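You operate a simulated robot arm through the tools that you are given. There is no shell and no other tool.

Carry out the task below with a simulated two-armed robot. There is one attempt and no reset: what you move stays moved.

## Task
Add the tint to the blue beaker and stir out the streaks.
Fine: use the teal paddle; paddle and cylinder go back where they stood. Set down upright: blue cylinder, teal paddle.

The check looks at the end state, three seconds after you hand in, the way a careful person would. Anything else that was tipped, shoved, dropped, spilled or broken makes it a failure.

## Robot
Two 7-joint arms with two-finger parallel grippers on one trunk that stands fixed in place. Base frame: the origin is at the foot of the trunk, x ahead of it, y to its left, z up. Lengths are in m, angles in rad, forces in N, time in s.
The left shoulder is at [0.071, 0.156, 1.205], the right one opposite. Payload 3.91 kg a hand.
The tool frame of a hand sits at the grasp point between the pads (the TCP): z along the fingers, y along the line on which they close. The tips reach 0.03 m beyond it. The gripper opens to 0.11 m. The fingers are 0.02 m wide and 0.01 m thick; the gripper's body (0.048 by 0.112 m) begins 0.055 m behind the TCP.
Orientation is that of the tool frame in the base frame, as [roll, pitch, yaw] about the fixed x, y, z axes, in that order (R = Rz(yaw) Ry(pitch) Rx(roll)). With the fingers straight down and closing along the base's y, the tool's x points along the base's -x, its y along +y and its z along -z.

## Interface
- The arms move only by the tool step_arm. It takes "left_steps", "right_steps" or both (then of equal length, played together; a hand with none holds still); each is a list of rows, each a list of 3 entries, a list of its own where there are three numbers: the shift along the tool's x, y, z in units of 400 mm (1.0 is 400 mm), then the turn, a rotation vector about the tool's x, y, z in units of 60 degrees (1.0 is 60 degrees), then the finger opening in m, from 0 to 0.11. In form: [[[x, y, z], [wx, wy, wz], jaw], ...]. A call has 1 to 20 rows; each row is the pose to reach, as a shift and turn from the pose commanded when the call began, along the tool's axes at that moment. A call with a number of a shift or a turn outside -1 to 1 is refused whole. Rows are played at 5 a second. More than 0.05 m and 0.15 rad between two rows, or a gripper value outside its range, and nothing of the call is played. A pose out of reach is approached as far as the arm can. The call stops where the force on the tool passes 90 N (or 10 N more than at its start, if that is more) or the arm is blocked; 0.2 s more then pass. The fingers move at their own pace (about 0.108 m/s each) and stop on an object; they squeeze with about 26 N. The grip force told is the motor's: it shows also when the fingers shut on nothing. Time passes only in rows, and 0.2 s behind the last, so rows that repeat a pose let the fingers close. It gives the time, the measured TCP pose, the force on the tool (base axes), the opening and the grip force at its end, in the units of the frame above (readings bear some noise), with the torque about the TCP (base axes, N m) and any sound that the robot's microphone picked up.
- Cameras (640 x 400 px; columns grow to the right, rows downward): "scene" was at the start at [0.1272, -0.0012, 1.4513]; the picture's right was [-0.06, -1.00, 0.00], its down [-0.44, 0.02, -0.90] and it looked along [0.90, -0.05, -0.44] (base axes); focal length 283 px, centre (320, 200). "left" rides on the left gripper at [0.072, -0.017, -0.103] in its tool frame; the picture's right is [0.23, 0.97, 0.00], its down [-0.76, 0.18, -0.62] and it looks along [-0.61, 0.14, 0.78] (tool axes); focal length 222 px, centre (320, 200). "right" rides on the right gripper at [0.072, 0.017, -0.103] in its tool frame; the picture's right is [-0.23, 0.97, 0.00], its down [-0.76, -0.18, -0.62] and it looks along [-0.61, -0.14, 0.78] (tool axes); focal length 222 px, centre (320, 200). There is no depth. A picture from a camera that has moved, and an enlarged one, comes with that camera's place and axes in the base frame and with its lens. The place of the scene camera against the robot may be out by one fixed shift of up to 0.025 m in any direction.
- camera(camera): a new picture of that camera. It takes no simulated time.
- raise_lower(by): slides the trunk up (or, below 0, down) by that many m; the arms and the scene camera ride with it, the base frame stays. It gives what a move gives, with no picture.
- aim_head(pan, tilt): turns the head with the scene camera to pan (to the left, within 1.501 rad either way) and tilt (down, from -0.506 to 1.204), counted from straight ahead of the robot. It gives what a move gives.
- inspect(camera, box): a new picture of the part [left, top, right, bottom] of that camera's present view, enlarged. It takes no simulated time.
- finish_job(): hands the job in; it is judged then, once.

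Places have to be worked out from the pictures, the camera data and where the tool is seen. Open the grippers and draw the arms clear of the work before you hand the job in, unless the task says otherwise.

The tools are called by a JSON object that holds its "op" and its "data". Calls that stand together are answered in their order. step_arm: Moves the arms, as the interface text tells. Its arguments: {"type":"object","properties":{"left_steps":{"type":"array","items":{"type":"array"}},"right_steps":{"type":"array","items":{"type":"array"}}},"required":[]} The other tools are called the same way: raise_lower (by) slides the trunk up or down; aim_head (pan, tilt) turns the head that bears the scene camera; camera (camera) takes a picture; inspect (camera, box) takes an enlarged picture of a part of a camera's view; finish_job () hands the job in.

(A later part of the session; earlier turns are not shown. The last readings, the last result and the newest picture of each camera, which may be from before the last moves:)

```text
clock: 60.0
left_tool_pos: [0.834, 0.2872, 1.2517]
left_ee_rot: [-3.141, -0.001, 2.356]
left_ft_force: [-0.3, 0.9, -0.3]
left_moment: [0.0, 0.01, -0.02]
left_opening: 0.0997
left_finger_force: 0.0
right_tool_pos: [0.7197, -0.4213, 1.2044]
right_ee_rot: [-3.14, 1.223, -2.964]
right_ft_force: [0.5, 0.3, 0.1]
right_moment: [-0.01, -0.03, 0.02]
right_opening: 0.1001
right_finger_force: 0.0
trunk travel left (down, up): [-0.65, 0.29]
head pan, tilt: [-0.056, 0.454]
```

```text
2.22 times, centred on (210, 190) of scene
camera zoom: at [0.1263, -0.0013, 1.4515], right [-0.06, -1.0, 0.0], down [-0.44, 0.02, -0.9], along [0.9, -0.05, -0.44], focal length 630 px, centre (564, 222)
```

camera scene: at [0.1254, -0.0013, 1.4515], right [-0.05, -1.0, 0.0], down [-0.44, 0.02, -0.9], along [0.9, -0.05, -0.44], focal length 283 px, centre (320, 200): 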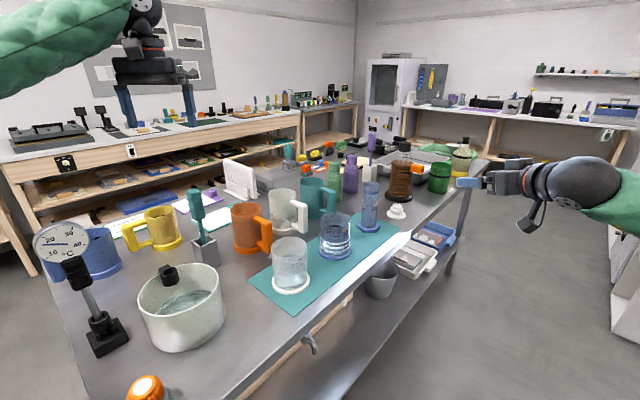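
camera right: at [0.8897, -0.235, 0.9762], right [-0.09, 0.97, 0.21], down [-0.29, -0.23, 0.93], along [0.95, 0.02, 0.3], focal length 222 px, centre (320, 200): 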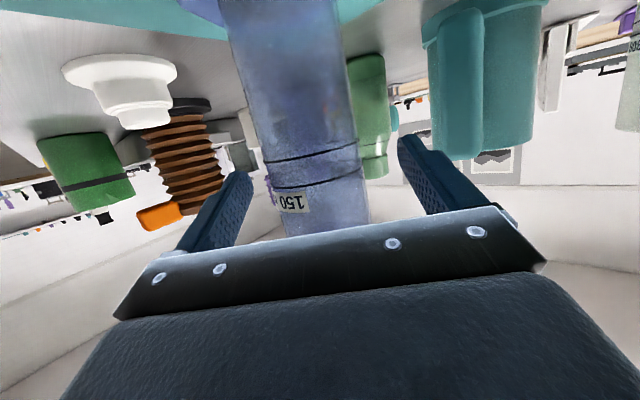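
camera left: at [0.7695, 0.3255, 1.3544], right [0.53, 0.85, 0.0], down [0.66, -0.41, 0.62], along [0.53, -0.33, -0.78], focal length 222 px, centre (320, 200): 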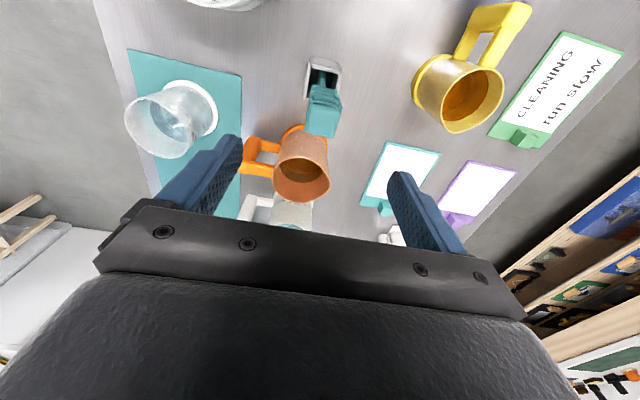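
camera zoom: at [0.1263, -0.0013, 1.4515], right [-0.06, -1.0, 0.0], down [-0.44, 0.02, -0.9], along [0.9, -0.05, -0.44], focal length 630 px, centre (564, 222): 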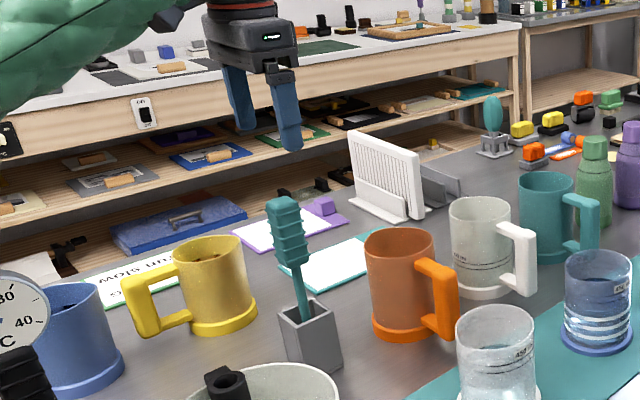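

{"op": "inspect", "data": {"camera": "left", "box": [270, 40, 370, 150]}}

```text
3.64 times, centred on (320, 95) of left
camera zoom: at [0.7695, 0.3255, 1.3544], right [0.53, 0.85, 0.0], down [0.66, -0.41, 0.62], along [0.53, -0.33, -0.78], focal length 808 px, centre (320, 582)
```

zoom: 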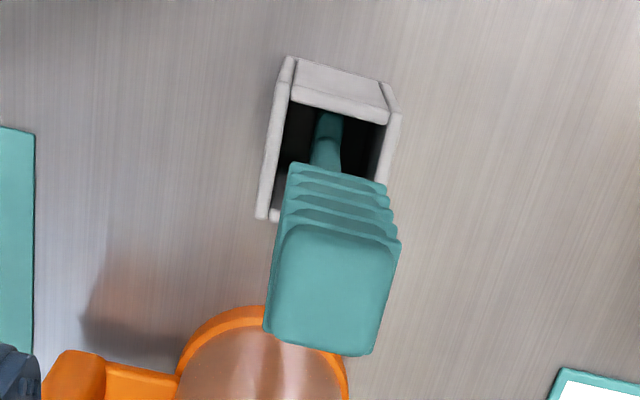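

The grip is square to the fingers and offset only 1–3 mm. I correct that and descend with the fingers open 0.08, to TCP z≈1.10.

{"op": "step_arm", "data": {"left_steps": [[[0.003, 0.0065, 0.06], [0, 0, 0], 0.085], [[0.003, 0.0065, 0.14], [0, 0, 0], 0.085], [[0.003, 0.0065, 0.22], [0, 0, 0], 0.085], [[0.003, 0.0065, 0.3], [0, 0, 0], 0.085], [[0.003, 0.0065, 0.35], [0, 0, 0], 0.085], [[0.003, 0.0065, 0.38], [0, 0, 0], 0.085], [[0.003, 0.0065, 0.38], [0, 0, 0], 0.085]]}}

{"op": "camera", "data": {"camera": "left"}}

{"op": "inspect", "data": {"camera": "scene", "box": [140, 130, 280, 280]}}

```text
clock: 61.6
left_tool_pos: [0.8343, 0.29, 1.0967]
left_ee_rot: [3.141, 0.0, 2.357]
left_ft_force: [0.2, 0.9, -0.1]
left_moment: [-0.01, -0.01, 0.0]
left_opening: 0.085
left_finger_force: 0.0
right_tool_pos: [0.7195, -0.4198, 1.2033]
right_ee_rot: [-3.139, 1.224, -2.968]
right_ft_force: [0.8, 0.3, -0.3]
right_moment: [-0.01, -0.02, -0.02]
right_opening: 0.0999
right_finger_force: 0.1
trunk travel left (down, up): [-0.65, 0.29]
head pan, tilt: [-0.056, 0.454]
```

```text
taken
camera left: at [0.7712, 0.3279, 1.2005], right [0.53, 0.85, 0.0], down [0.67, -0.41, 0.62], along [0.53, -0.33, -0.78], focal length 222 px, centre (320, 200)
```

left: 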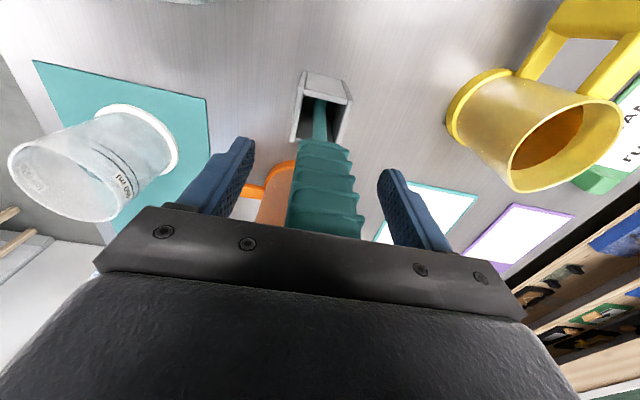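

```text
2.67 times, centred on (210, 205) of scene
camera zoom: at [0.1269, -0.0014, 1.4514], right [-0.06, -1.0, 0.0], down [-0.44, 0.02, -0.9], along [0.9, -0.05, -0.44], focal length 756 px, centre (613, 187)
```

zoom: 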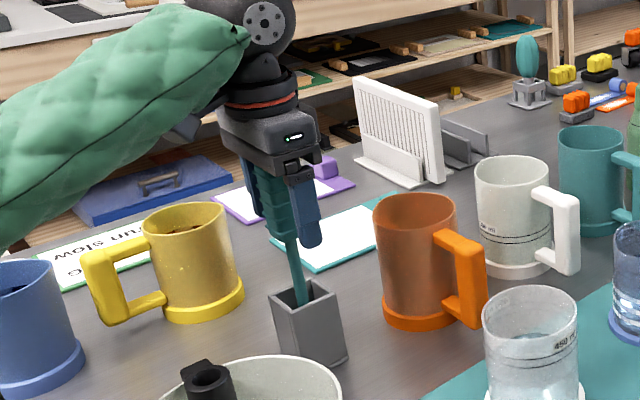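

The paddle grip is centred between the fingers and the palm is just above its top. I nudge 2 mm and close.

{"op": "step_arm", "data": {"left_steps": [[[0, 0.004, 0], [0, 0, 0], 0.085], [[0, 0.004, 0], [0, 0, 0], 0.01], [[0, 0.004, 0], [0, 0, 0], 0.01], [[0, 0.004, 0], [0, 0, 0], 0.01], [[0, 0.004, 0], [0, 0, 0], 0.01], [[0, 0.004, 0], [0, 0, 0], 0.01]]}}

{"op": "camera", "data": {"camera": "left"}}

```text
clock: 63.0
left_tool_pos: [0.8373, 0.2909, 1.098]
left_ee_rot: [-3.138, -0.002, 2.356]
left_ft_force: [0.5, -0.6, 0.2]
left_moment: [-0.02, -0.02, 0.05]
left_opening: 0.0297
left_finger_force: 26.1
right_tool_pos: [0.7199, -0.421, 1.2032]
right_ee_rot: [-3.14, 1.223, -2.965]
right_ft_force: [-0.3, 0.4, 0.3]
right_moment: [0.01, 0.05, 0.03]
right_opening: 0.1001
right_finger_force: 0.0
trunk travel left (down, up): [-0.65, 0.29]
head pan, tilt: [-0.056, 0.454]
```

```text
taken
camera left: at [0.7727, 0.3293, 1.2009], right [0.53, 0.85, 0.0], down [0.67, -0.41, 0.62], along [0.53, -0.33, -0.78], focal length 222 px, centre (320, 200)
```

left: 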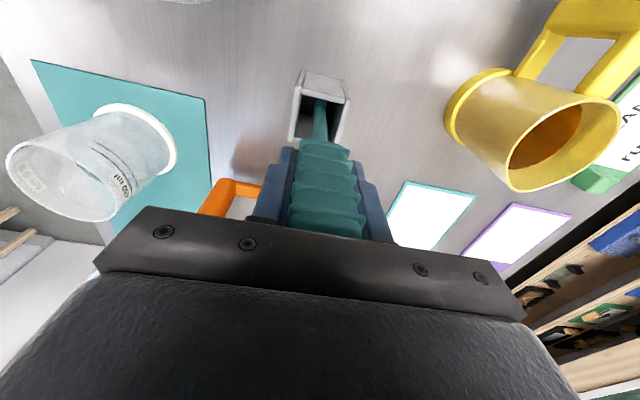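

Gripped at 0.0297 with 26 N. I lift the paddle straight up 0.19 m out of the block.

{"op": "step_arm", "data": {"left_steps": [[[0, 0, -0.025], [0, 0, 0], 0.01], [[0, 0, -0.075], [0, 0, 0], 0.01], [[0, 0, -0.15], [0, 0, 0], 0.01], [[0, 0, -0.225], [0, 0, 0], 0.01], [[0, 0, -0.3], [0, 0, 0], 0.01], [[0, 0, -0.375], [0, 0, 0], 0.01], [[0, 0, -0.44], [0, 0, 0], 0.01], [[0, 0, -0.475], [0, 0, 0], 0.01]]}}

{"op": "camera", "data": {"camera": "scene"}}

{"op": "inspect", "data": {"camera": "scene", "box": [140, 100, 290, 280]}}

{"op": "camera", "data": {"camera": "left"}}

```text
clock: 64.8
left_tool_pos: [0.8362, 0.2921, 1.2899]
left_ee_rot: [-3.14, -0.001, 2.356]
left_ft_force: [-0.4, -0.4, -0.6]
left_moment: [0.01, -0.02, -0.01]
left_opening: 0.0298
left_finger_force: 26.2
right_tool_pos: [0.7217, -0.4206, 1.2041]
right_ee_rot: [-3.139, 1.225, -2.966]
right_ft_force: [0.9, 0.2, -0.6]
right_moment: [-0.02, -0.02, 0.02]
right_opening: 0.1001
right_finger_force: 0.1
trunk travel left (down, up): [-0.65, 0.29]
head pan, tilt: [-0.056, 0.454]
```

```text
taken
camera scene: at [0.1273, -0.0015, 1.4513], right [-0.06, -1.0, 0.0], down [-0.44, 0.02, -0.9], along [0.9, -0.05, -0.44], focal length 283 px, centre (320, 200)
```

scene: 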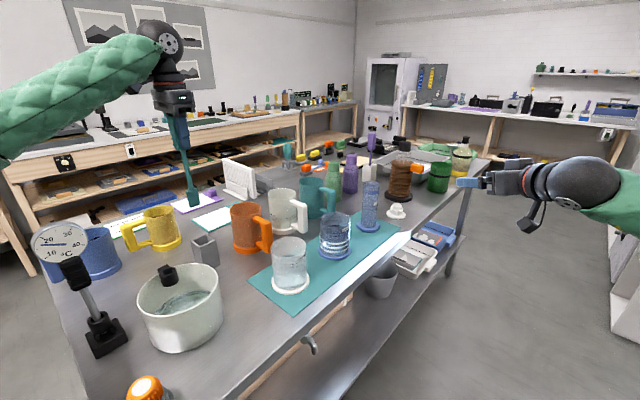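

```text
2.22 times, centred on (215, 190) of scene
camera zoom: at [0.1273, -0.0015, 1.4513], right [-0.06, -1.0, 0.0], down [-0.44, 0.02, -0.9], along [0.9, -0.05, -0.44], focal length 630 px, centre (553, 222)
```

zoom: 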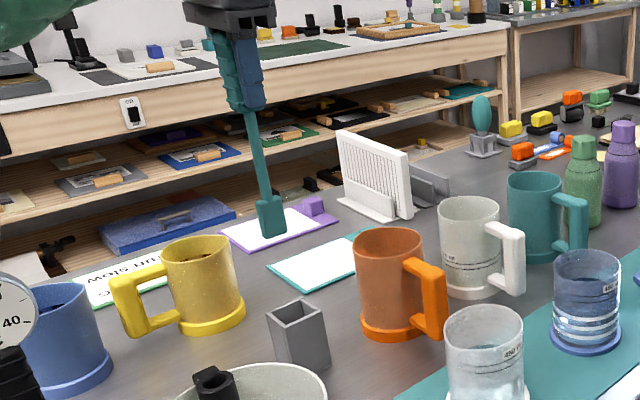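

```text
taken
camera left: at [0.7729, 0.3301, 1.3928], right [0.53, 0.85, 0.0], down [0.67, -0.41, 0.62], along [0.53, -0.33, -0.78], focal length 222 px, centre (320, 200)
```

left: 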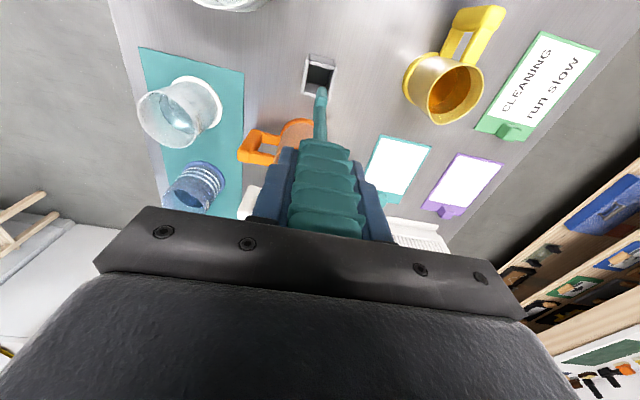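

The paddle hangs clear, its blade about 0.193 m below the TCP (bottom at about z 1.096). I carry it over, above all the rims, to directly above the blue beaker.

{"op": "step_arm", "data": {"left_steps": [[[-0.03, -0.024, -0.03], [0, 0, 0], 0.01], [[-0.095, -0.077, -0.05], [0, 0, 0], 0.01], [[-0.16, -0.129, -0.05], [0, 0, 0], 0.01], [[-0.225, -0.182, -0.05], [0, 0, 0], 0.01], [[-0.29, -0.234, -0.05], [0, 0, 0], 0.01], [[-0.355, -0.286, -0.05], [0, 0, 0], 0.01], [[-0.42, -0.339, -0.05], [0, 0, 0], 0.01], [[-0.485, -0.391, -0.05], [0, 0, 0], 0.01], [[-0.55, -0.444, -0.05], [0, 0, 0], 0.01], [[-0.615, -0.496, -0.05], [0, 0, 0], 0.01], [[-0.68, -0.549, -0.05], [0, 0, 0], 0.01], [[-0.73, -0.589, -0.05], [0, 0, 0], 0.01], [[-0.7513, -0.6063, -0.05], [0, 0, 0], 0.01], [[-0.7513, -0.6063, -0.05], [0, 0, 0], 0.01]]}}

{"op": "camera", "data": {"camera": "left"}}

{"op": "inspect", "data": {"camera": "scene", "box": [280, 120, 400, 270]}}

```text
clock: 67.8
left_tool_pos: [0.8781, -0.0947, 1.3068]
left_ee_rot: [-3.14, -0.002, 2.357]
left_ft_force: [0.3, -0.8, -0.8]
left_moment: [0.03, -0.03, 0.01]
left_opening: 0.0296
left_finger_force: 26.2
right_tool_pos: [0.7211, -0.4209, 1.2045]
right_ee_rot: [-3.14, 1.223, -2.965]
right_ft_force: [-0.4, 1.0, -0.5]
right_moment: [0.01, 0.0, 0.03]
right_opening: 0.1001
right_finger_force: 0.0
trunk travel left (down, up): [-0.65, 0.29]
head pan, tilt: [-0.056, 0.454]
```

```text
taken
camera left: at [0.813, -0.0566, 1.4109], right [0.53, 0.85, 0.0], down [0.67, -0.41, 0.62], along [0.53, -0.33, -0.78], focal length 222 px, centre (320, 200)
```

left: 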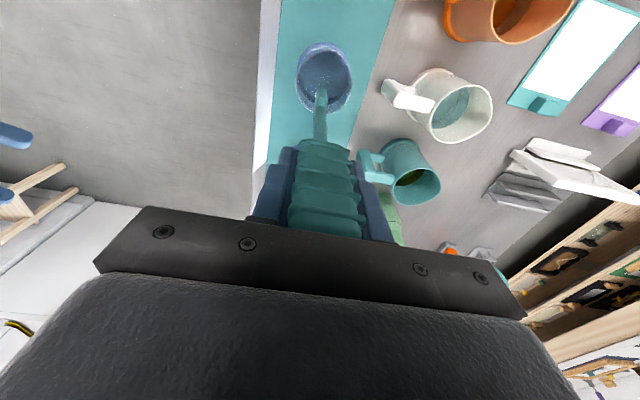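

```text
2.67 times, centred on (340, 195) of scene
camera zoom: at [0.1272, -0.0014, 1.4513], right [-0.06, -1.0, 0.0], down [-0.44, 0.02, -0.9], along [0.9, -0.05, -0.44], focal length 756 px, centre (267, 213)
```

zoom: 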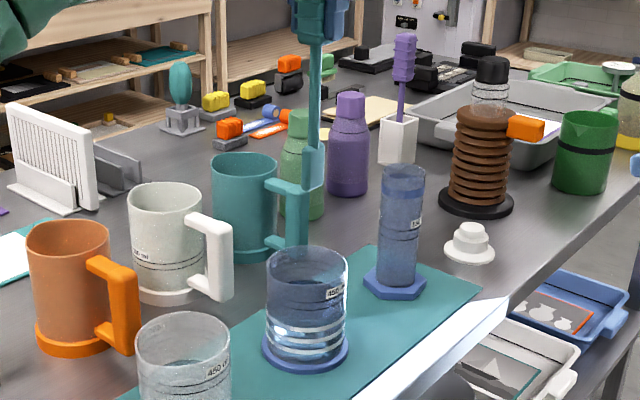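

{"op": "inspect", "data": {"camera": "left", "box": [270, 20, 380, 150]}}

```text
3.08 times, centred on (325, 85) of left
camera zoom: at [0.813, -0.0566, 1.4109], right [0.53, 0.85, 0.0], down [0.67, -0.41, 0.62], along [0.53, -0.33, -0.78], focal length 684 px, centre (305, 554)
```

zoom: 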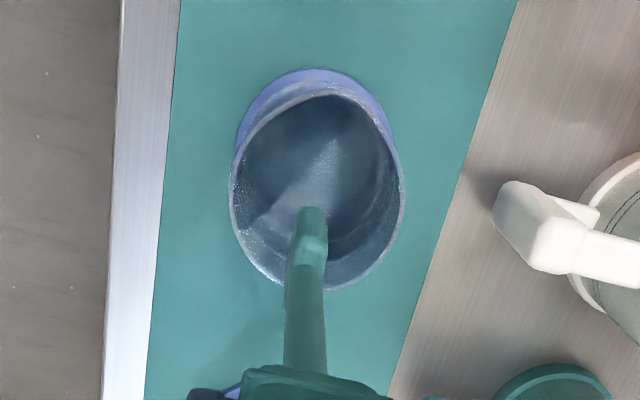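

The blade is over the opening, within a few mm of centre. I shift 4 mm to centre it and lower part-way, so the blade enters the beaker, then check clearance.

{"op": "step_arm", "data": {"left_steps": [[[0.009, 0.005, 0.0], [0, 0, 0], 0.01], [[0.009, 0.005, 0.05], [0, 0, 0], 0.01], [[0.009, 0.005, 0.1], [0, 0, 0], 0.01], [[0.009, 0.005, 0.15], [0, 0, 0], 0.01], [[0.009, 0.005, 0.2], [0, 0, 0], 0.01], [[0.009, 0.005, 0.25], [0, 0, 0], 0.01], [[0.009, 0.005, 0.25], [0, 0, 0], 0.01]]}}

{"op": "inspect", "data": {"camera": "left", "box": [260, 10, 380, 150]}}

{"op": "inspect", "data": {"camera": "scene", "box": [300, 160, 380, 270]}}

```text
clock: 69.4
left_tool_pos: [0.8762, -0.0893, 1.2068]
left_ee_rot: [3.141, 0.002, 2.354]
left_ft_force: [-0.2, -0.1, -0.7]
left_moment: [-0.02, -0.01, 0.01]
left_opening: 0.0296
left_finger_force: 26.1
right_tool_pos: [0.7217, -0.4213, 1.2027]
right_ee_rot: [-3.139, 1.222, -2.965]
right_ft_force: [0.6, 0.3, -0.9]
right_moment: [0.0, 0.0, 0.03]
right_opening: 0.1
right_finger_force: 0.0
trunk travel left (down, up): [-0.65, 0.29]
head pan, tilt: [-0.056, 0.454]
```

```text
2.86 times, centred on (320, 80) of left
camera zoom: at [0.8125, -0.0502, 1.3108], right [0.53, 0.85, 0.0], down [0.67, -0.41, 0.62], along [0.53, -0.33, -0.78], focal length 635 px, centre (320, 543)
```

zoom: 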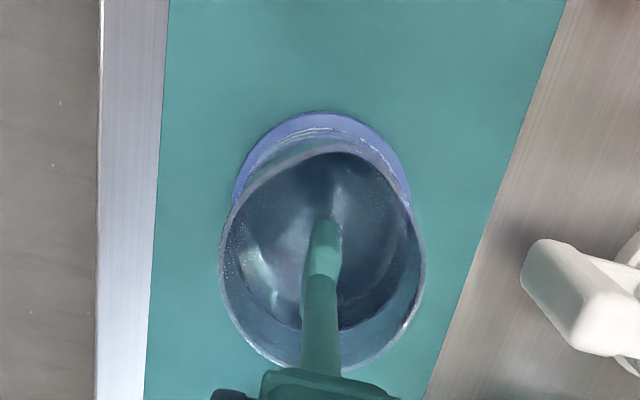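

```text
3.64 times, centred on (340, 215) of scene
camera zoom: at [0.1268, -0.0016, 1.4514], right [-0.06, -1.0, 0.0], down [-0.44, 0.02, -0.9], along [0.9, -0.05, -0.44], focal length 1030 px, centre (247, 146)
```

zoom: 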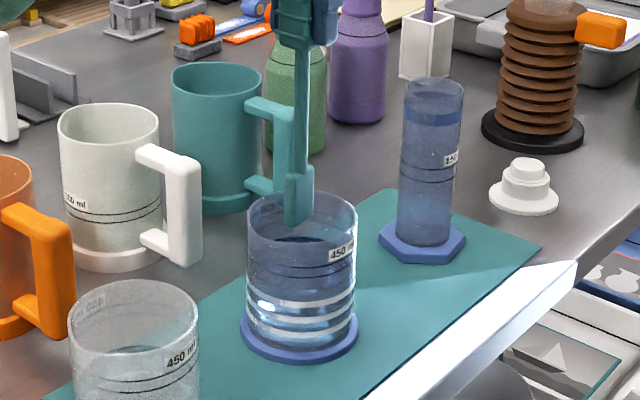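

The blade is centred in the opening to within 2 mm. I lower it into the liquid to about 2.5 cm above the table top.

{"op": "step_arm", "data": {"left_steps": [[[0.002, 0, 0.045], [0, 0, 0], 0.01], [[0.004, 0, 0.09], [0, 0, 0], 0.01], [[0.004, 0, 0.135], [0, 0, 0], 0.01], [[0.004, 0, 0.18], [0, 0, 0], 0.01], [[0.004, 0, 0.21], [0, 0, 0], 0.01], [[0.004, 0, 0.21], [0, 0, 0], 0.01]]}}

{"op": "inspect", "data": {"camera": "left", "box": [260, 10, 380, 150]}}

{"op": "inspect", "data": {"camera": "scene", "box": [300, 180, 380, 270]}}

```text
clock: 70.8
left_tool_pos: [0.8763, -0.0892, 1.1224]
left_ee_rot: [3.141, -0.001, 2.357]
left_ft_force: [-0.4, 0.4, 0.0]
left_moment: [-0.02, -0.03, 0.0]
left_opening: 0.0298
left_finger_force: 25.9
right_tool_pos: [0.72, -0.42, 1.2043]
right_ee_rot: [-3.14, 1.223, -2.964]
right_ft_force: [-0.6, 0.5, 0.4]
right_moment: [-0.02, -0.01, -0.02]
right_opening: 0.0997
right_finger_force: 0.1
trunk travel left (down, up): [-0.65, 0.29]
head pan, tilt: [-0.056, 0.454]
```

```text
2.86 times, centred on (320, 80) of left
camera zoom: at [0.8119, -0.0498, 1.226], right [0.53, 0.85, 0.0], down [0.67, -0.41, 0.62], along [0.53, -0.33, -0.78], focal length 635 px, centre (320, 543)
```

zoom: 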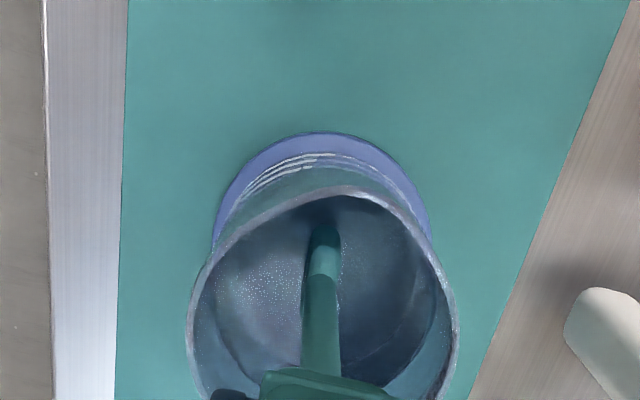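

```text
4.44 times, centred on (340, 225) of scene
camera zoom: at [0.1271, -0.0016, 1.4514], right [-0.06, -1.0, 0.0], down [-0.44, 0.02, -0.9], along [0.9, -0.05, -0.44], focal length 1259 px, centre (231, 89)
```

zoom: 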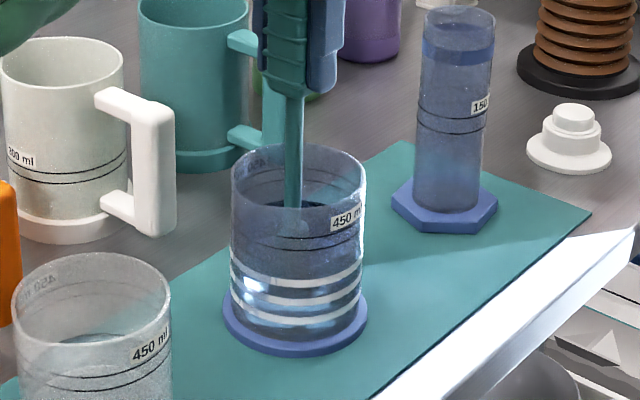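

The blade is immersed with clearance all round. I start with one gentle 15 mm-radius circle and check the forces and picture.

{"op": "step_arm", "data": {"left_steps": [[[0.0375, 0, 0], [0, 0, 0], 0.01], [[0.0265, 0.0265, 0], [0, 0, 0], 0.01], [[0, 0.0375, 0], [0, 0, 0], 0.01], [[-0.0265, 0.0265, 0], [0, 0, 0], 0.01], [[-0.0375, 0, 0], [0, 0, 0], 0.01], [[-0.0265, -0.0265, 0], [0, 0, 0], 0.01], [[0, -0.0375, 0], [0, 0, 0], 0.01], [[0.0265, -0.0265, 0], [0, 0, 0], 0.01], [[0.0375, 0, 0], [0, 0, 0], 0.01]]}}

{"op": "inspect", "data": {"camera": "scene", "box": [300, 180, 380, 270]}}

{"op": "inspect", "data": {"camera": "left", "box": [260, 10, 380, 150]}}

```text
clock: 72.8
left_tool_pos: [0.8658, -0.0743, 1.1246]
left_ee_rot: [-3.14, -0.002, 2.357]
left_ft_force: [1.8, -1.2, -1.1]
left_moment: [-0.13, -0.2, -0.02]
left_opening: 0.0297
left_finger_force: 26.2
right_tool_pos: [0.7195, -0.4215, 1.2043]
right_ee_rot: [-3.138, 1.224, -2.965]
right_ft_force: [-0.3, 0.2, -0.1]
right_moment: [0.03, 0.01, 0.0]
right_opening: 0.0998
right_finger_force: 0.1
trunk travel left (down, up): [-0.65, 0.29]
head pan, tilt: [-0.056, 0.454]
```

```text
4.44 times, centred on (340, 225) of scene
camera zoom: at [0.1275, -0.0015, 1.4513], right [-0.06, -1.0, 0.0], down [-0.44, 0.02, -0.9], along [0.9, -0.05, -0.44], focal length 1259 px, centre (231, 89)
```

zoom: 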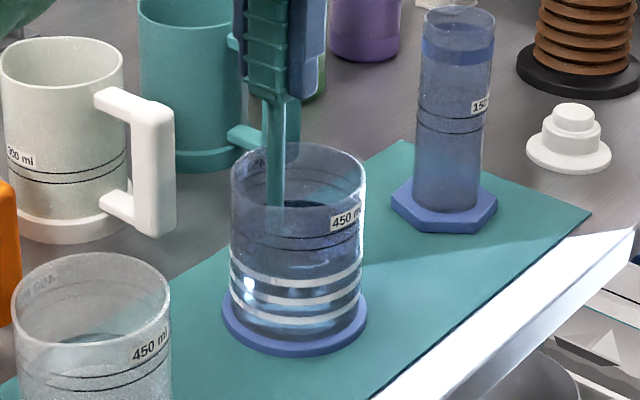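

```text
2.86 times, centred on (320, 80) of left
camera zoom: at [0.8022, -0.0369, 1.2267], right [0.53, 0.85, 0.0], down [0.67, -0.41, 0.62], along [0.53, -0.33, -0.78], focal length 635 px, centre (320, 543)
```

zoom: 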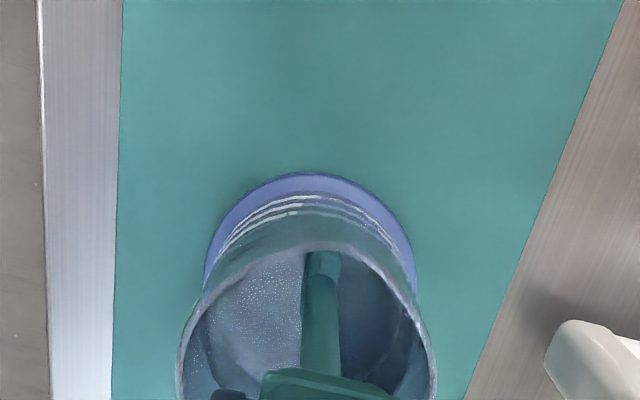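

At the +x_t end there was a light ~2 N touch on the wall, but the beaker did not move. I re-centre 3 mm the other way and stir with a narrower ellipse that pushes the broad blade face through the liquid.

{"op": "step_arm", "data": {"left_steps": [[[-0.0275, 0, 0], [0, 0, 0], 0.01], [[-0.0326, 0.0283, 0], [0, 0, 0], 0.01], [[-0.045, 0.04, 0], [0, 0, 0], 0.01], [[-0.0574, 0.0283, 0], [0, 0, 0], 0.01], [[-0.0625, 0, 0], [0, 0, 0], 0.01], [[-0.0574, -0.0283, 0], [0, 0, 0], 0.01], [[-0.045, -0.04, 0], [0, 0, 0], 0.01], [[-0.0326, -0.0283, 0], [0, 0, 0], 0.01], [[-0.0275, 0, 0], [0, 0, 0], 0.01], [[-0.0326, 0.0283, 0], [0, 0, 0], 0.01], [[-0.045, 0.04, 0], [0, 0, 0], 0.01], [[-0.0574, 0.0283, 0], [0, 0, 0], 0.01], [[-0.0625, 0, 0], [0, 0, 0], 0.01], [[-0.0574, -0.0283, 0], [0, 0, 0], 0.01], [[-0.045, -0.04, 0], [0, 0, 0], 0.01], [[-0.0326, -0.0283, 0], [0, 0, 0], 0.01], [[-0.045, 0, 0], [0, 0, 0], 0.01]]}}

{"op": "inspect", "data": {"camera": "scene", "box": [300, 180, 380, 270]}}

{"op": "inspect", "data": {"camera": "left", "box": [260, 10, 380, 150]}}

```text
clock: 76.4
left_tool_pos: [0.8788, -0.0918, 1.1242]
left_ee_rot: [-3.139, -0.002, 2.356]
left_ft_force: [-0.1, -0.7, -0.1]
left_moment: [0.02, 0.01, 0.03]
left_opening: 0.0294
left_finger_force: 26.1
right_tool_pos: [0.7214, -0.4211, 1.2034]
right_ee_rot: [-3.14, 1.223, -2.967]
right_ft_force: [-0.4, -0.1, 0.6]
right_moment: [-0.01, 0.0, 0.02]
right_opening: 0.1
right_finger_force: 0.0
trunk travel left (down, up): [-0.65, 0.29]
head pan, tilt: [-0.056, 0.454]
```

```text
4.44 times, centred on (340, 225) of scene
camera zoom: at [0.1275, -0.0021, 1.4513], right [-0.06, -1.0, 0.0], down [-0.44, 0.02, -0.9], along [0.9, -0.05, -0.44], focal length 1259 px, centre (231, 89)
```

zoom: 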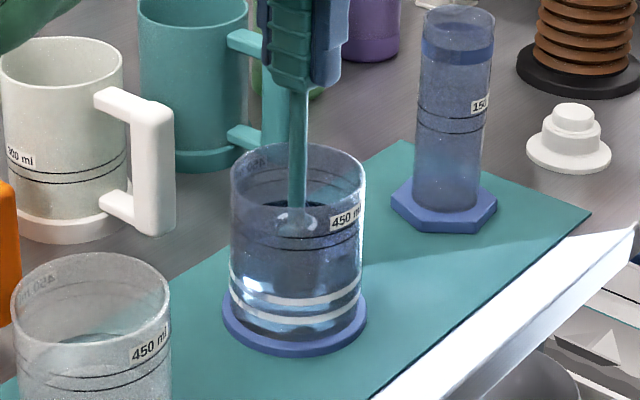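

```text
2.86 times, centred on (320, 80) of left
camera zoom: at [0.8152, -0.0533, 1.2284], right [0.53, 0.85, 0.0], down [0.67, -0.41, 0.62], along [0.53, -0.33, -0.78], focal length 635 px, centre (320, 543)
```

zoom: 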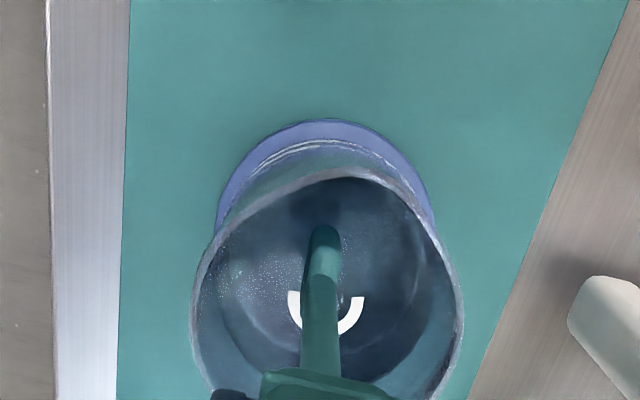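

One of the three streak bands has gone, so stirring works. I keep going with the same ellipse.

{"op": "step_arm", "data": {"left_steps": [[[0.0175, 0, 0], [0, 0, 0], 0.01], [[0.0124, 0.0283, 0], [0, 0, 0], 0.01], [[0, 0.04, 0], [0, 0, 0], 0.01], [[-0.0124, 0.0283, 0], [0, 0, 0], 0.01], [[-0.0175, 0, 0], [0, 0, 0], 0.01], [[-0.0124, -0.0283, 0], [0, 0, 0], 0.01], [[0, -0.04, 0], [0, 0, 0], 0.01], [[0.0124, -0.0283, 0], [0, 0, 0], 0.01], [[0.0175, 0, 0], [0, 0, 0], 0.01], [[0.0124, 0.0283, 0], [0, 0, 0], 0.01], [[0, 0.04, 0], [0, 0, 0], 0.01], [[-0.0124, 0.0283, 0], [0, 0, 0], 0.01], [[-0.0175, 0, 0], [0, 0, 0], 0.01], [[-0.0124, -0.0283, 0], [0, 0, 0], 0.01], [[0, -0.04, 0], [0, 0, 0], 0.01], [[0.0124, -0.0283, 0], [0, 0, 0], 0.01], [[0.0175, 0, 0], [0, 0, 0], 0.01], [[0.0124, 0.0283, 0], [0, 0, 0], 0.01], [[0, 0.03, 0], [0, 0, 0], 0.01], [[0, 0, 0], [0, 0, 0], 0.01]]}}

{"op": "inspect", "data": {"camera": "scene", "box": [300, 180, 380, 270]}}

{"op": "inspect", "data": {"camera": "left", "box": [260, 10, 380, 150]}}

```text
clock: 80.6
left_tool_pos: [0.8787, -0.0919, 1.125]
left_ee_rot: [3.141, -0.003, 2.356]
left_ft_force: [0.1, 0.6, -0.7]
left_moment: [0.0, 0.01, -0.01]
left_opening: 0.0295
left_finger_force: 25.5
right_tool_pos: [0.7199, -0.4206, 1.2032]
right_ee_rot: [-3.141, 1.224, -2.964]
right_ft_force: [0.3, 0.1, 0.9]
right_moment: [0.02, 0.01, -0.01]
right_opening: 0.1
right_finger_force: 0.0
trunk travel left (down, up): [-0.65, 0.29]
head pan, tilt: [-0.056, 0.454]
```

```text
4.44 times, centred on (340, 225) of scene
camera zoom: at [0.1269, -0.0017, 1.4514], right [-0.05, -1.0, 0.0], down [-0.44, 0.02, -0.9], along [0.9, -0.05, -0.44], focal length 1259 px, centre (231, 89)
```

zoom: 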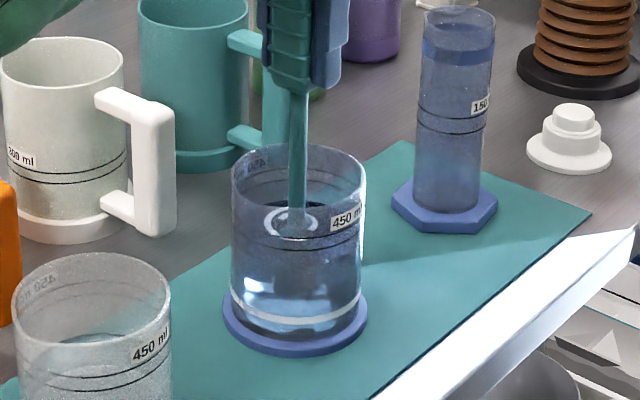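

```text
2.86 times, centred on (320, 80) of left
camera zoom: at [0.8136, -0.0527, 1.2284], right [0.53, 0.85, 0.0], down [0.67, -0.41, 0.62], along [0.53, -0.33, -0.78], focal length 635 px, centre (320, 543)
```

zoom: 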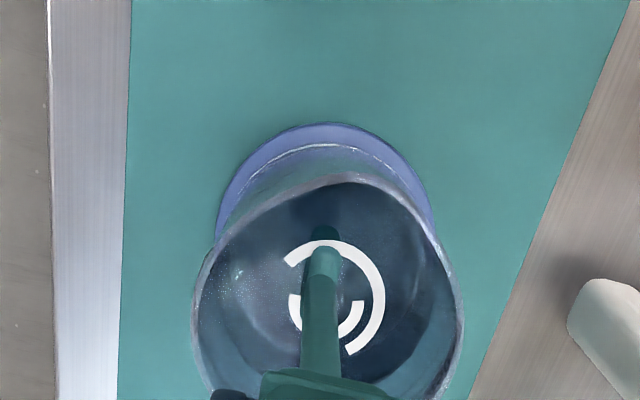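

Only one streak band remains. I stir for another call.

{"op": "step_arm", "data": {"left_steps": [[[0.0175, 0, 0], [0, 0, 0], 0.01], [[0.0124, 0.0283, 0], [0, 0, 0], 0.01], [[0, 0.04, 0], [0, 0, 0], 0.01], [[-0.0124, 0.0283, 0], [0, 0, 0], 0.01], [[-0.0175, 0, 0], [0, 0, 0], 0.01], [[-0.0124, -0.0283, 0], [0, 0, 0], 0.01], [[0, -0.04, 0], [0, 0, 0], 0.01], [[0.0124, -0.0283, 0], [0, 0, 0], 0.01], [[0.0175, 0, 0], [0, 0, 0], 0.01], [[0.0124, 0.0283, 0], [0, 0, 0], 0.01], [[0, 0.04, 0], [0, 0, 0], 0.01], [[-0.0124, 0.0283, 0], [0, 0, 0], 0.01], [[-0.0175, 0, 0], [0, 0, 0], 0.01], [[-0.0124, -0.0283, 0], [0, 0, 0], 0.01], [[0, -0.04, 0], [0, 0, 0], 0.01], [[0.0124, -0.0283, 0], [0, 0, 0], 0.01], [[0.0175, 0, 0], [0, 0, 0], 0.01], [[0.0124, 0.0283, 0], [0, 0, 0], 0.01], [[0, 0.03, 0], [0, 0, 0], 0.01], [[0, 0, 0], [0, 0, 0], 0.01]]}}

{"op": "inspect", "data": {"camera": "scene", "box": [300, 180, 380, 270]}}

{"op": "inspect", "data": {"camera": "left", "box": [260, 10, 380, 150]}}

```text
clock: 84.8
left_tool_pos: [0.8779, -0.0907, 1.1236]
left_ee_rot: [3.141, -0.002, 2.356]
left_ft_force: [0.8, 0.1, -1.3]
left_moment: [-0.01, 0.0, 0.0]
left_opening: 0.0296
left_finger_force: 25.7
right_tool_pos: [0.7208, -0.4209, 1.2043]
right_ee_rot: [-3.141, 1.224, -2.966]
right_ft_force: [-0.4, 0.1, -0.4]
right_moment: [0.01, 0.01, -0.01]
right_opening: 0.1002
right_finger_force: 0.0
trunk travel left (down, up): [-0.65, 0.29]
head pan, tilt: [-0.056, 0.454]
```

```text
4.44 times, centred on (340, 225) of scene
camera zoom: at [0.1268, -0.0017, 1.4514], right [-0.05, -1.0, 0.0], down [-0.44, 0.02, -0.9], along [0.9, -0.05, -0.44], focal length 1259 px, centre (231, 89)
```

zoom: 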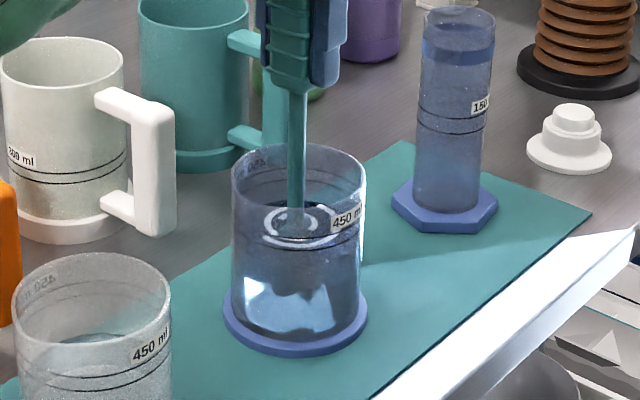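

```text
2.86 times, centred on (320, 80) of left
camera zoom: at [0.8138, -0.0518, 1.2286], right [0.53, 0.85, 0.0], down [0.67, -0.41, 0.62], along [0.53, -0.33, -0.78], focal length 635 px, centre (320, 543)
```

zoom: 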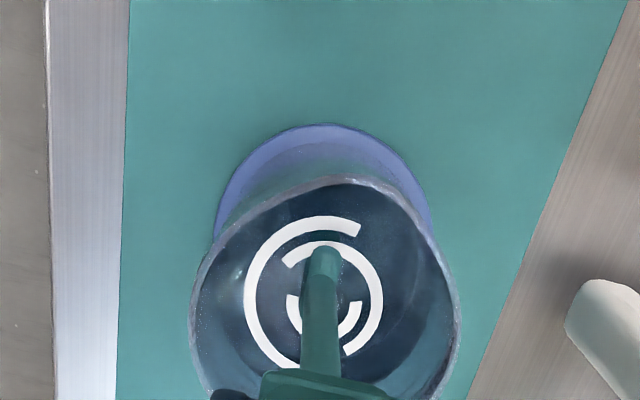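

All the wall streak bands are gone. White swirl arcs show on the surface, so I hold still a few seconds to see whether they are just the swirl.

{"op": "step_arm", "data": {"left_steps": [[[0, 0, 0], [0, 0, 0], 0.01], [[0, 0, 0], [0, 0, 0], 0.01], [[0, 0, 0], [0, 0, 0], 0.01], [[0, 0, 0], [0, 0, 0], 0.01], [[0, 0, 0], [0, 0, 0], 0.01], [[0, 0, 0], [0, 0, 0], 0.01], [[0, 0, 0], [0, 0, 0], 0.01], [[0, 0, 0], [0, 0, 0], 0.01], [[0, 0, 0], [0, 0, 0], 0.01], [[0, 0, 0], [0, 0, 0], 0.01], [[0, 0, 0], [0, 0, 0], 0.01], [[0, 0, 0], [0, 0, 0], 0.01], [[0, 0, 0], [0, 0, 0], 0.01], [[0, 0, 0], [0, 0, 0], 0.01], [[0, 0, 0], [0, 0, 0], 0.01]]}}

{"op": "inspect", "data": {"camera": "left", "box": [260, 10, 380, 150]}}

{"op": "inspect", "data": {"camera": "scene", "box": [305, 190, 365, 265]}}

```text
clock: 88.0
left_tool_pos: [0.8772, -0.0905, 1.1238]
left_ee_rot: [-3.141, -0.002, 2.357]
left_ft_force: [0.0, -0.1, 0.2]
left_moment: [0.0, 0.0, 0.01]
left_opening: 0.0297
left_finger_force: 25.7
right_tool_pos: [0.7208, -0.4207, 1.2031]
right_ee_rot: [-3.14, 1.224, -2.965]
right_ft_force: [-0.8, -0.1, 0.7]
right_moment: [-0.01, 0.0, -0.03]
right_opening: 0.1001
right_finger_force: 0.1
trunk travel left (down, up): [-0.65, 0.29]
head pan, tilt: [-0.056, 0.454]
```

```text
2.86 times, centred on (320, 80) of left
camera zoom: at [0.8141, -0.0518, 1.2283], right [0.53, 0.85, 0.0], down [0.67, -0.41, 0.62], along [0.53, -0.33, -0.78], focal length 635 px, centre (320, 543)
```

zoom: 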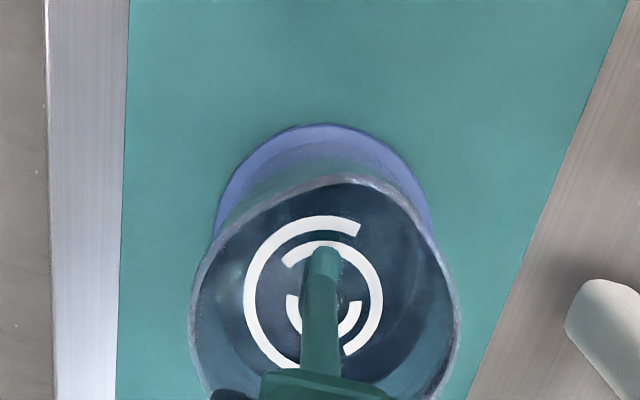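

```text
5.33 times, centred on (335, 228) of scene
camera zoom: at [0.1272, -0.0015, 1.4513], right [-0.06, -1.0, 0.0], down [-0.44, 0.02, -0.9], along [0.9, -0.05, -0.44], focal length 1511 px, centre (240, 53)
```

zoom: 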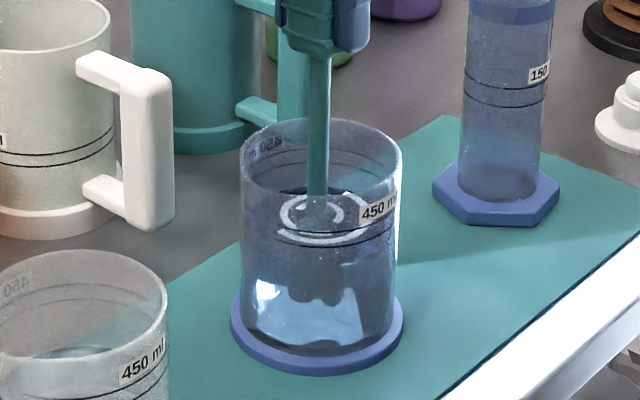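

The arcs are static and match the vanished bands one for one, so they mark stirring progress. I add two more gentle turns to be sure it is fully mixed.

{"op": "step_arm", "data": {"left_steps": [[[0.0175, 0, 0], [0, 0, 0], 0.01], [[0.0124, 0.0283, 0], [0, 0, 0], 0.01], [[0, 0.04, 0], [0, 0, 0], 0.01], [[-0.0124, 0.0283, 0], [0, 0, 0], 0.01], [[-0.0175, 0, 0], [0, 0, 0], 0.01], [[-0.0124, -0.0283, 0], [0, 0, 0], 0.01], [[0, -0.04, 0], [0, 0, 0], 0.01], [[0.0124, -0.0283, 0], [0, 0, 0], 0.01], [[0.0175, 0, 0], [0, 0, 0], 0.01], [[0.0124, 0.0283, 0], [0, 0, 0], 0.01], [[0, 0.04, 0], [0, 0, 0], 0.01], [[-0.0124, 0.0283, 0], [0, 0, 0], 0.01], [[-0.0175, 0, 0], [0, 0, 0], 0.01], [[-0.0124, -0.0283, 0], [0, 0, 0], 0.01], [[0, -0.04, 0], [0, 0, 0], 0.01], [[0.0124, -0.0283, 0], [0, 0, 0], 0.01], [[0.0175, 0, 0], [0, 0, 0], 0.01], [[0, 0, 0], [0, 0, 0], 0.01], [[0, 0, 0], [0, 0, 0], 0.01]]}}

{"op": "inspect", "data": {"camera": "left", "box": [260, 10, 380, 150]}}

{"op": "inspect", "data": {"camera": "scene", "box": [305, 190, 365, 265]}}

```text
clock: 92.0
left_tool_pos: [0.8783, -0.0898, 1.1246]
left_ee_rot: [-3.14, -0.003, 2.357]
left_ft_force: [0.1, 0.0, -1.0]
left_moment: [-0.01, -0.04, 0.02]
left_opening: 0.0295
left_finger_force: 25.7
right_tool_pos: [0.7209, -0.4205, 1.2025]
right_ee_rot: [-3.141, 1.224, -2.964]
right_ft_force: [-0.1, 0.8, 0.0]
right_moment: [-0.01, -0.01, -0.01]
right_opening: 0.1001
right_finger_force: 0.1
trunk travel left (down, up): [-0.65, 0.29]
head pan, tilt: [-0.056, 0.454]
```

```text
2.86 times, centred on (320, 80) of left
camera zoom: at [0.8141, -0.0508, 1.2283], right [0.53, 0.85, 0.0], down [0.67, -0.41, 0.62], along [0.53, -0.33, -0.78], focal length 635 px, centre (320, 543)
```

zoom: 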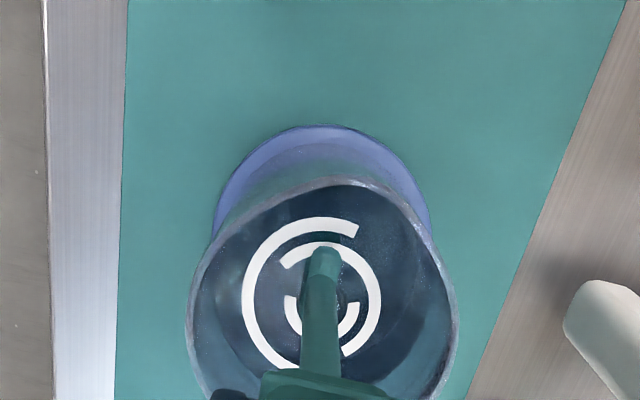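

```text
5.33 times, centred on (335, 228) of scene
camera zoom: at [0.1271, -0.0009, 1.4514], right [-0.05, -1.0, 0.0], down [-0.44, 0.02, -0.9], along [0.9, -0.05, -0.44], focal length 1511 px, centre (240, 53)
```

zoom: 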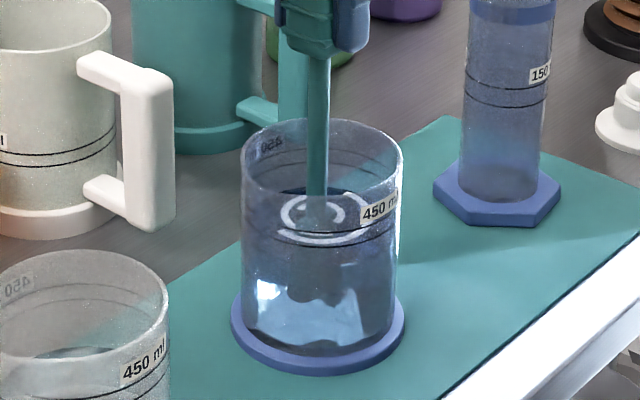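

The result is stable: no streaks, and the beaker is in place. I raise the blade just above the liquid but inside the beaker and hold about 2 s so it drips off there.

{"op": "step_arm", "data": {"left_steps": [[[0, 0, -0.05], [0, 0, 0], 0.01], [[0, 0, -0.1], [0, 0, 0], 0.01], [[0, 0, -0.15], [0, 0, 0], 0.01], [[0, 0, -0.19], [0, 0, 0], 0.01], [[0, 0, -0.19], [0, 0, 0], 0.01], [[0, 0, -0.19], [0, 0, 0], 0.01], [[0, 0, -0.19], [0, 0, 0], 0.01], [[0, 0, -0.19], [0, 0, 0], 0.01], [[0, 0, -0.19], [0, 0, 0], 0.01], [[0, 0, -0.19], [0, 0, 0], 0.01], [[0, 0, -0.19], [0, 0, 0], 0.01], [[0, 0, -0.19], [0, 0, 0], 0.01], [[0, 0, -0.19], [0, 0, 0], 0.01], [[0, 0, -0.19], [0, 0, 0], 0.01], [[0, 0, -0.19], [0, 0, 0], 0.01]]}}

{"op": "inspect", "data": {"camera": "scene", "box": [300, 180, 380, 270]}}

{"op": "inspect", "data": {"camera": "left", "box": [260, 10, 380, 150]}}

```text
clock: 95.2
left_tool_pos: [0.8786, -0.0913, 1.2002]
left_ee_rot: [3.141, -0.003, 2.358]
left_ft_force: [-0.9, 0.0, -1.0]
left_moment: [-0.04, -0.01, -0.01]
left_opening: 0.0297
left_finger_force: 26.1
right_tool_pos: [0.7214, -0.4211, 1.2036]
right_ee_rot: [-3.139, 1.224, -2.965]
right_ft_force: [-0.3, 0.3, 0.2]
right_moment: [-0.06, -0.03, 0.01]
right_opening: 0.1002
right_finger_force: 0.1
trunk travel left (down, up): [-0.65, 0.29]
head pan, tilt: [-0.056, 0.454]
```

```text
4.44 times, centred on (340, 225) of scene
camera zoom: at [0.1272, -0.0015, 1.4513], right [-0.06, -1.0, 0.0], down [-0.44, 0.02, -0.9], along [0.9, -0.05, -0.44], focal length 1259 px, centre (231, 89)
```

zoom: 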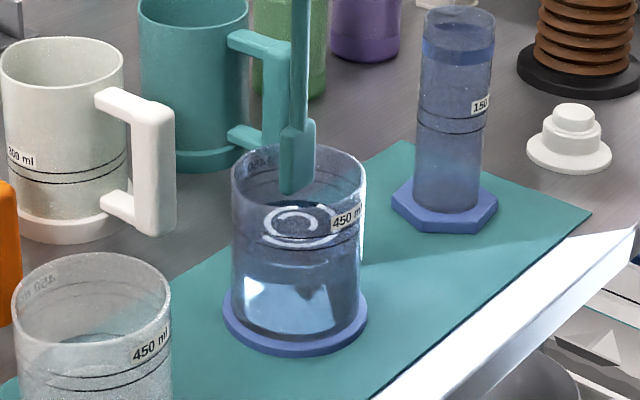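

```text
2.86 times, centred on (320, 80) of left
camera zoom: at [0.8143, -0.0522, 1.3047], right [0.53, 0.85, 0.0], down [0.67, -0.41, 0.62], along [0.53, -0.33, -0.78], focal length 635 px, centre (320, 543)
```

zoom: 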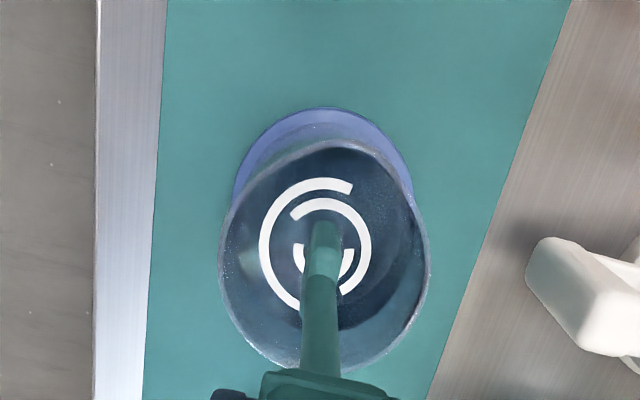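

The blade is clear with no drips. I raise it above all the rims and carry it back over its grey block.

{"op": "step_arm", "data": {"left_steps": [[[0, 0, -0.07], [0, 0, 0], 0.01], [[0, 0, -0.14], [0, 0, 0], 0.01], [[0, 0, -0.21], [0, 0, 0], 0.01], [[0, 0, -0.27], [0, 0, 0], 0.01], [[0.03, 0.024, -0.27], [0, 0, 0], 0.01], [[0.095, 0.077, -0.27], [0, 0, 0], 0.01], [[0.16, 0.129, -0.27], [0, 0, 0], 0.01], [[0.225, 0.181, -0.27], [0, 0, 0], 0.01], [[0.29, 0.234, -0.27], [0, 0, 0], 0.01], [[0.355, 0.286, -0.27], [0, 0, 0], 0.01], [[0.42, 0.339, -0.27], [0, 0, 0], 0.01], [[0.485, 0.391, -0.27], [0, 0, 0], 0.01], [[0.55, 0.443, -0.27], [0, 0, 0], 0.01], [[0.615, 0.496, -0.27], [0, 0, 0], 0.01], [[0.68, 0.548, -0.27], [0, 0, 0], 0.01], [[0.725, 0.585, -0.27], [0, 0, 0], 0.01], [[0.7458, 0.6013, -0.27], [0, 0, 0], 0.01], [[0.7458, 0.6013, -0.27], [0, 0, 0], 0.01]]}}

{"op": "inspect", "data": {"camera": "left", "box": [260, 20, 380, 150]}}

{"op": "inspect", "data": {"camera": "scene", "box": [140, 100, 290, 280]}}

```text
clock: 99.0
left_tool_pos: [0.8391, 0.2935, 1.3054]
left_ee_rot: [3.14, -0.002, 2.356]
left_ft_force: [-0.1, -0.5, -0.7]
left_moment: [-0.01, 0.03, -0.01]
left_opening: 0.0293
left_finger_force: 26.1
right_tool_pos: [0.7207, -0.4207, 1.2036]
right_ee_rot: [-3.14, 1.224, -2.967]
right_ft_force: [0.2, 0.7, -0.1]
right_moment: [-0.02, 0.02, 0.0]
right_opening: 0.1
right_finger_force: 0.1
trunk travel left (down, up): [-0.65, 0.29]
head pan, tilt: [-0.056, 0.454]
```

```text
3.08 times, centred on (320, 85) of left
camera zoom: at [0.775, 0.3304, 1.41], right [0.53, 0.85, 0.0], down [0.67, -0.41, 0.62], along [0.53, -0.33, -0.78], focal length 684 px, centre (320, 554)
```

zoom: 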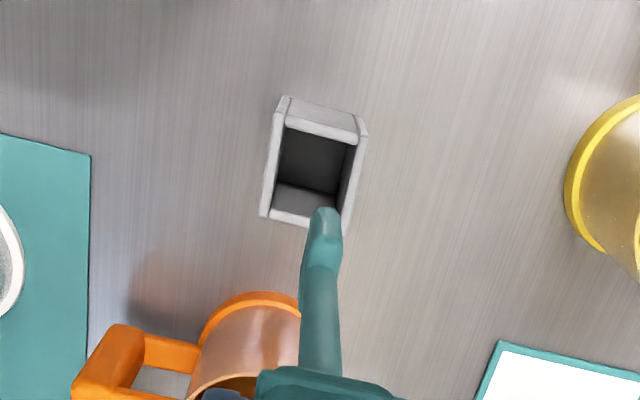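

```text
2.22 times, centred on (215, 190) of scene
camera zoom: at [0.1273, -0.0015, 1.4513], right [-0.05, -1.0, 0.0], down [-0.44, 0.02, -0.9], along [0.9, -0.05, -0.44], focal length 630 px, centre (553, 222)
```

zoom: 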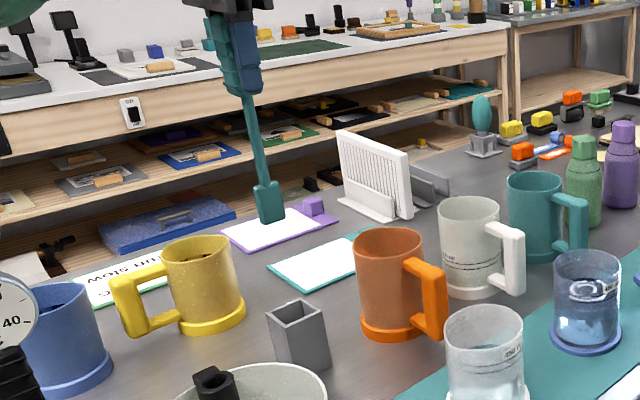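

The block opening is directly below; by the picture the paddle is about 3 mm off in the finger-closing direction compared with where it stood. I correct that and lower until the blade is just above the block.

{"op": "step_arm", "data": {"left_steps": [[[0, -0.0075, 0.03], [0, 0, 0], 0.01], [[0, -0.0075, 0.09], [0, 0, 0], 0.01], [[0, -0.0075, 0.15], [0, 0, 0], 0.01], [[0, -0.0075, 0.21], [0, 0, 0], 0.01], [[0, -0.0075, 0.265], [0, 0, 0], 0.01], [[0, -0.0075, 0.265], [0, 0, 0], 0.01]]}}

{"op": "inspect", "data": {"camera": "left", "box": [270, 20, 370, 150]}}

{"op": "inspect", "data": {"camera": "scene", "box": [170, 190, 240, 280]}}

```text
clock: 100.4
left_tool_pos: [0.8349, 0.2896, 1.204]
left_ee_rot: [3.141, -0.002, 2.355]
left_ft_force: [0.3, 1.1, -1.3]
left_moment: [0.0, -0.01, -0.02]
left_opening: 0.0296
left_finger_force: 26.4
right_tool_pos: [0.7194, -0.4206, 1.2045]
right_ee_rot: [-3.141, 1.222, -2.965]
right_ft_force: [-0.2, -0.1, 0.5]
right_moment: [0.04, 0.02, -0.01]
right_opening: 0.0999
right_finger_force: 0.0
trunk travel left (down, up): [-0.65, 0.29]
head pan, tilt: [-0.056, 0.454]
```

```text
3.08 times, centred on (320, 85) of left
camera zoom: at [0.7706, 0.3289, 1.3075], right [0.53, 0.85, 0.0], down [0.67, -0.41, 0.62], along [0.53, -0.33, -0.78], focal length 684 px, centre (320, 554)
```

zoom: 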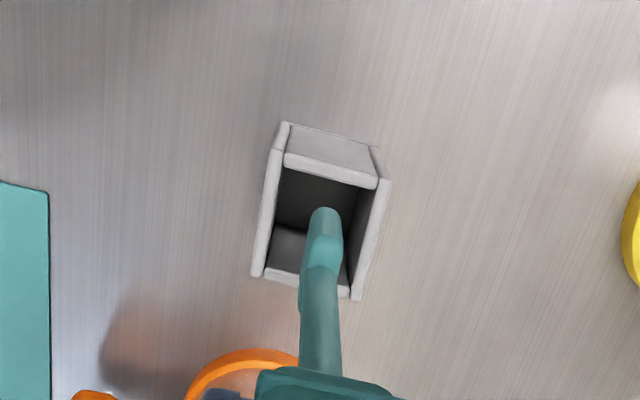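

```text
4.44 times, centred on (205, 235) of scene
camera zoom: at [0.1267, -0.0016, 1.4514], right [-0.06, -1.0, 0.0], down [-0.44, 0.02, -0.9], along [0.9, -0.05, -0.44], focal length 1259 px, centre (831, 44)
```

zoom: 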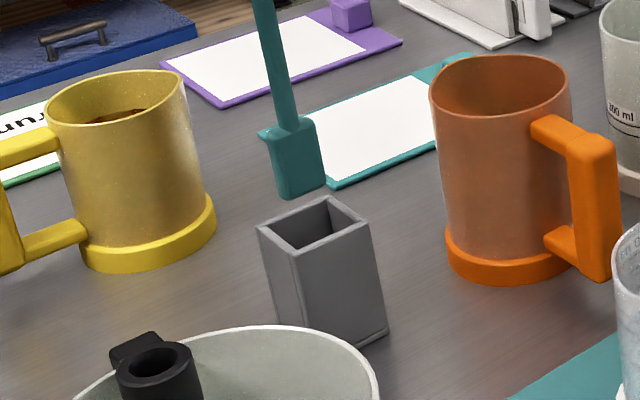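

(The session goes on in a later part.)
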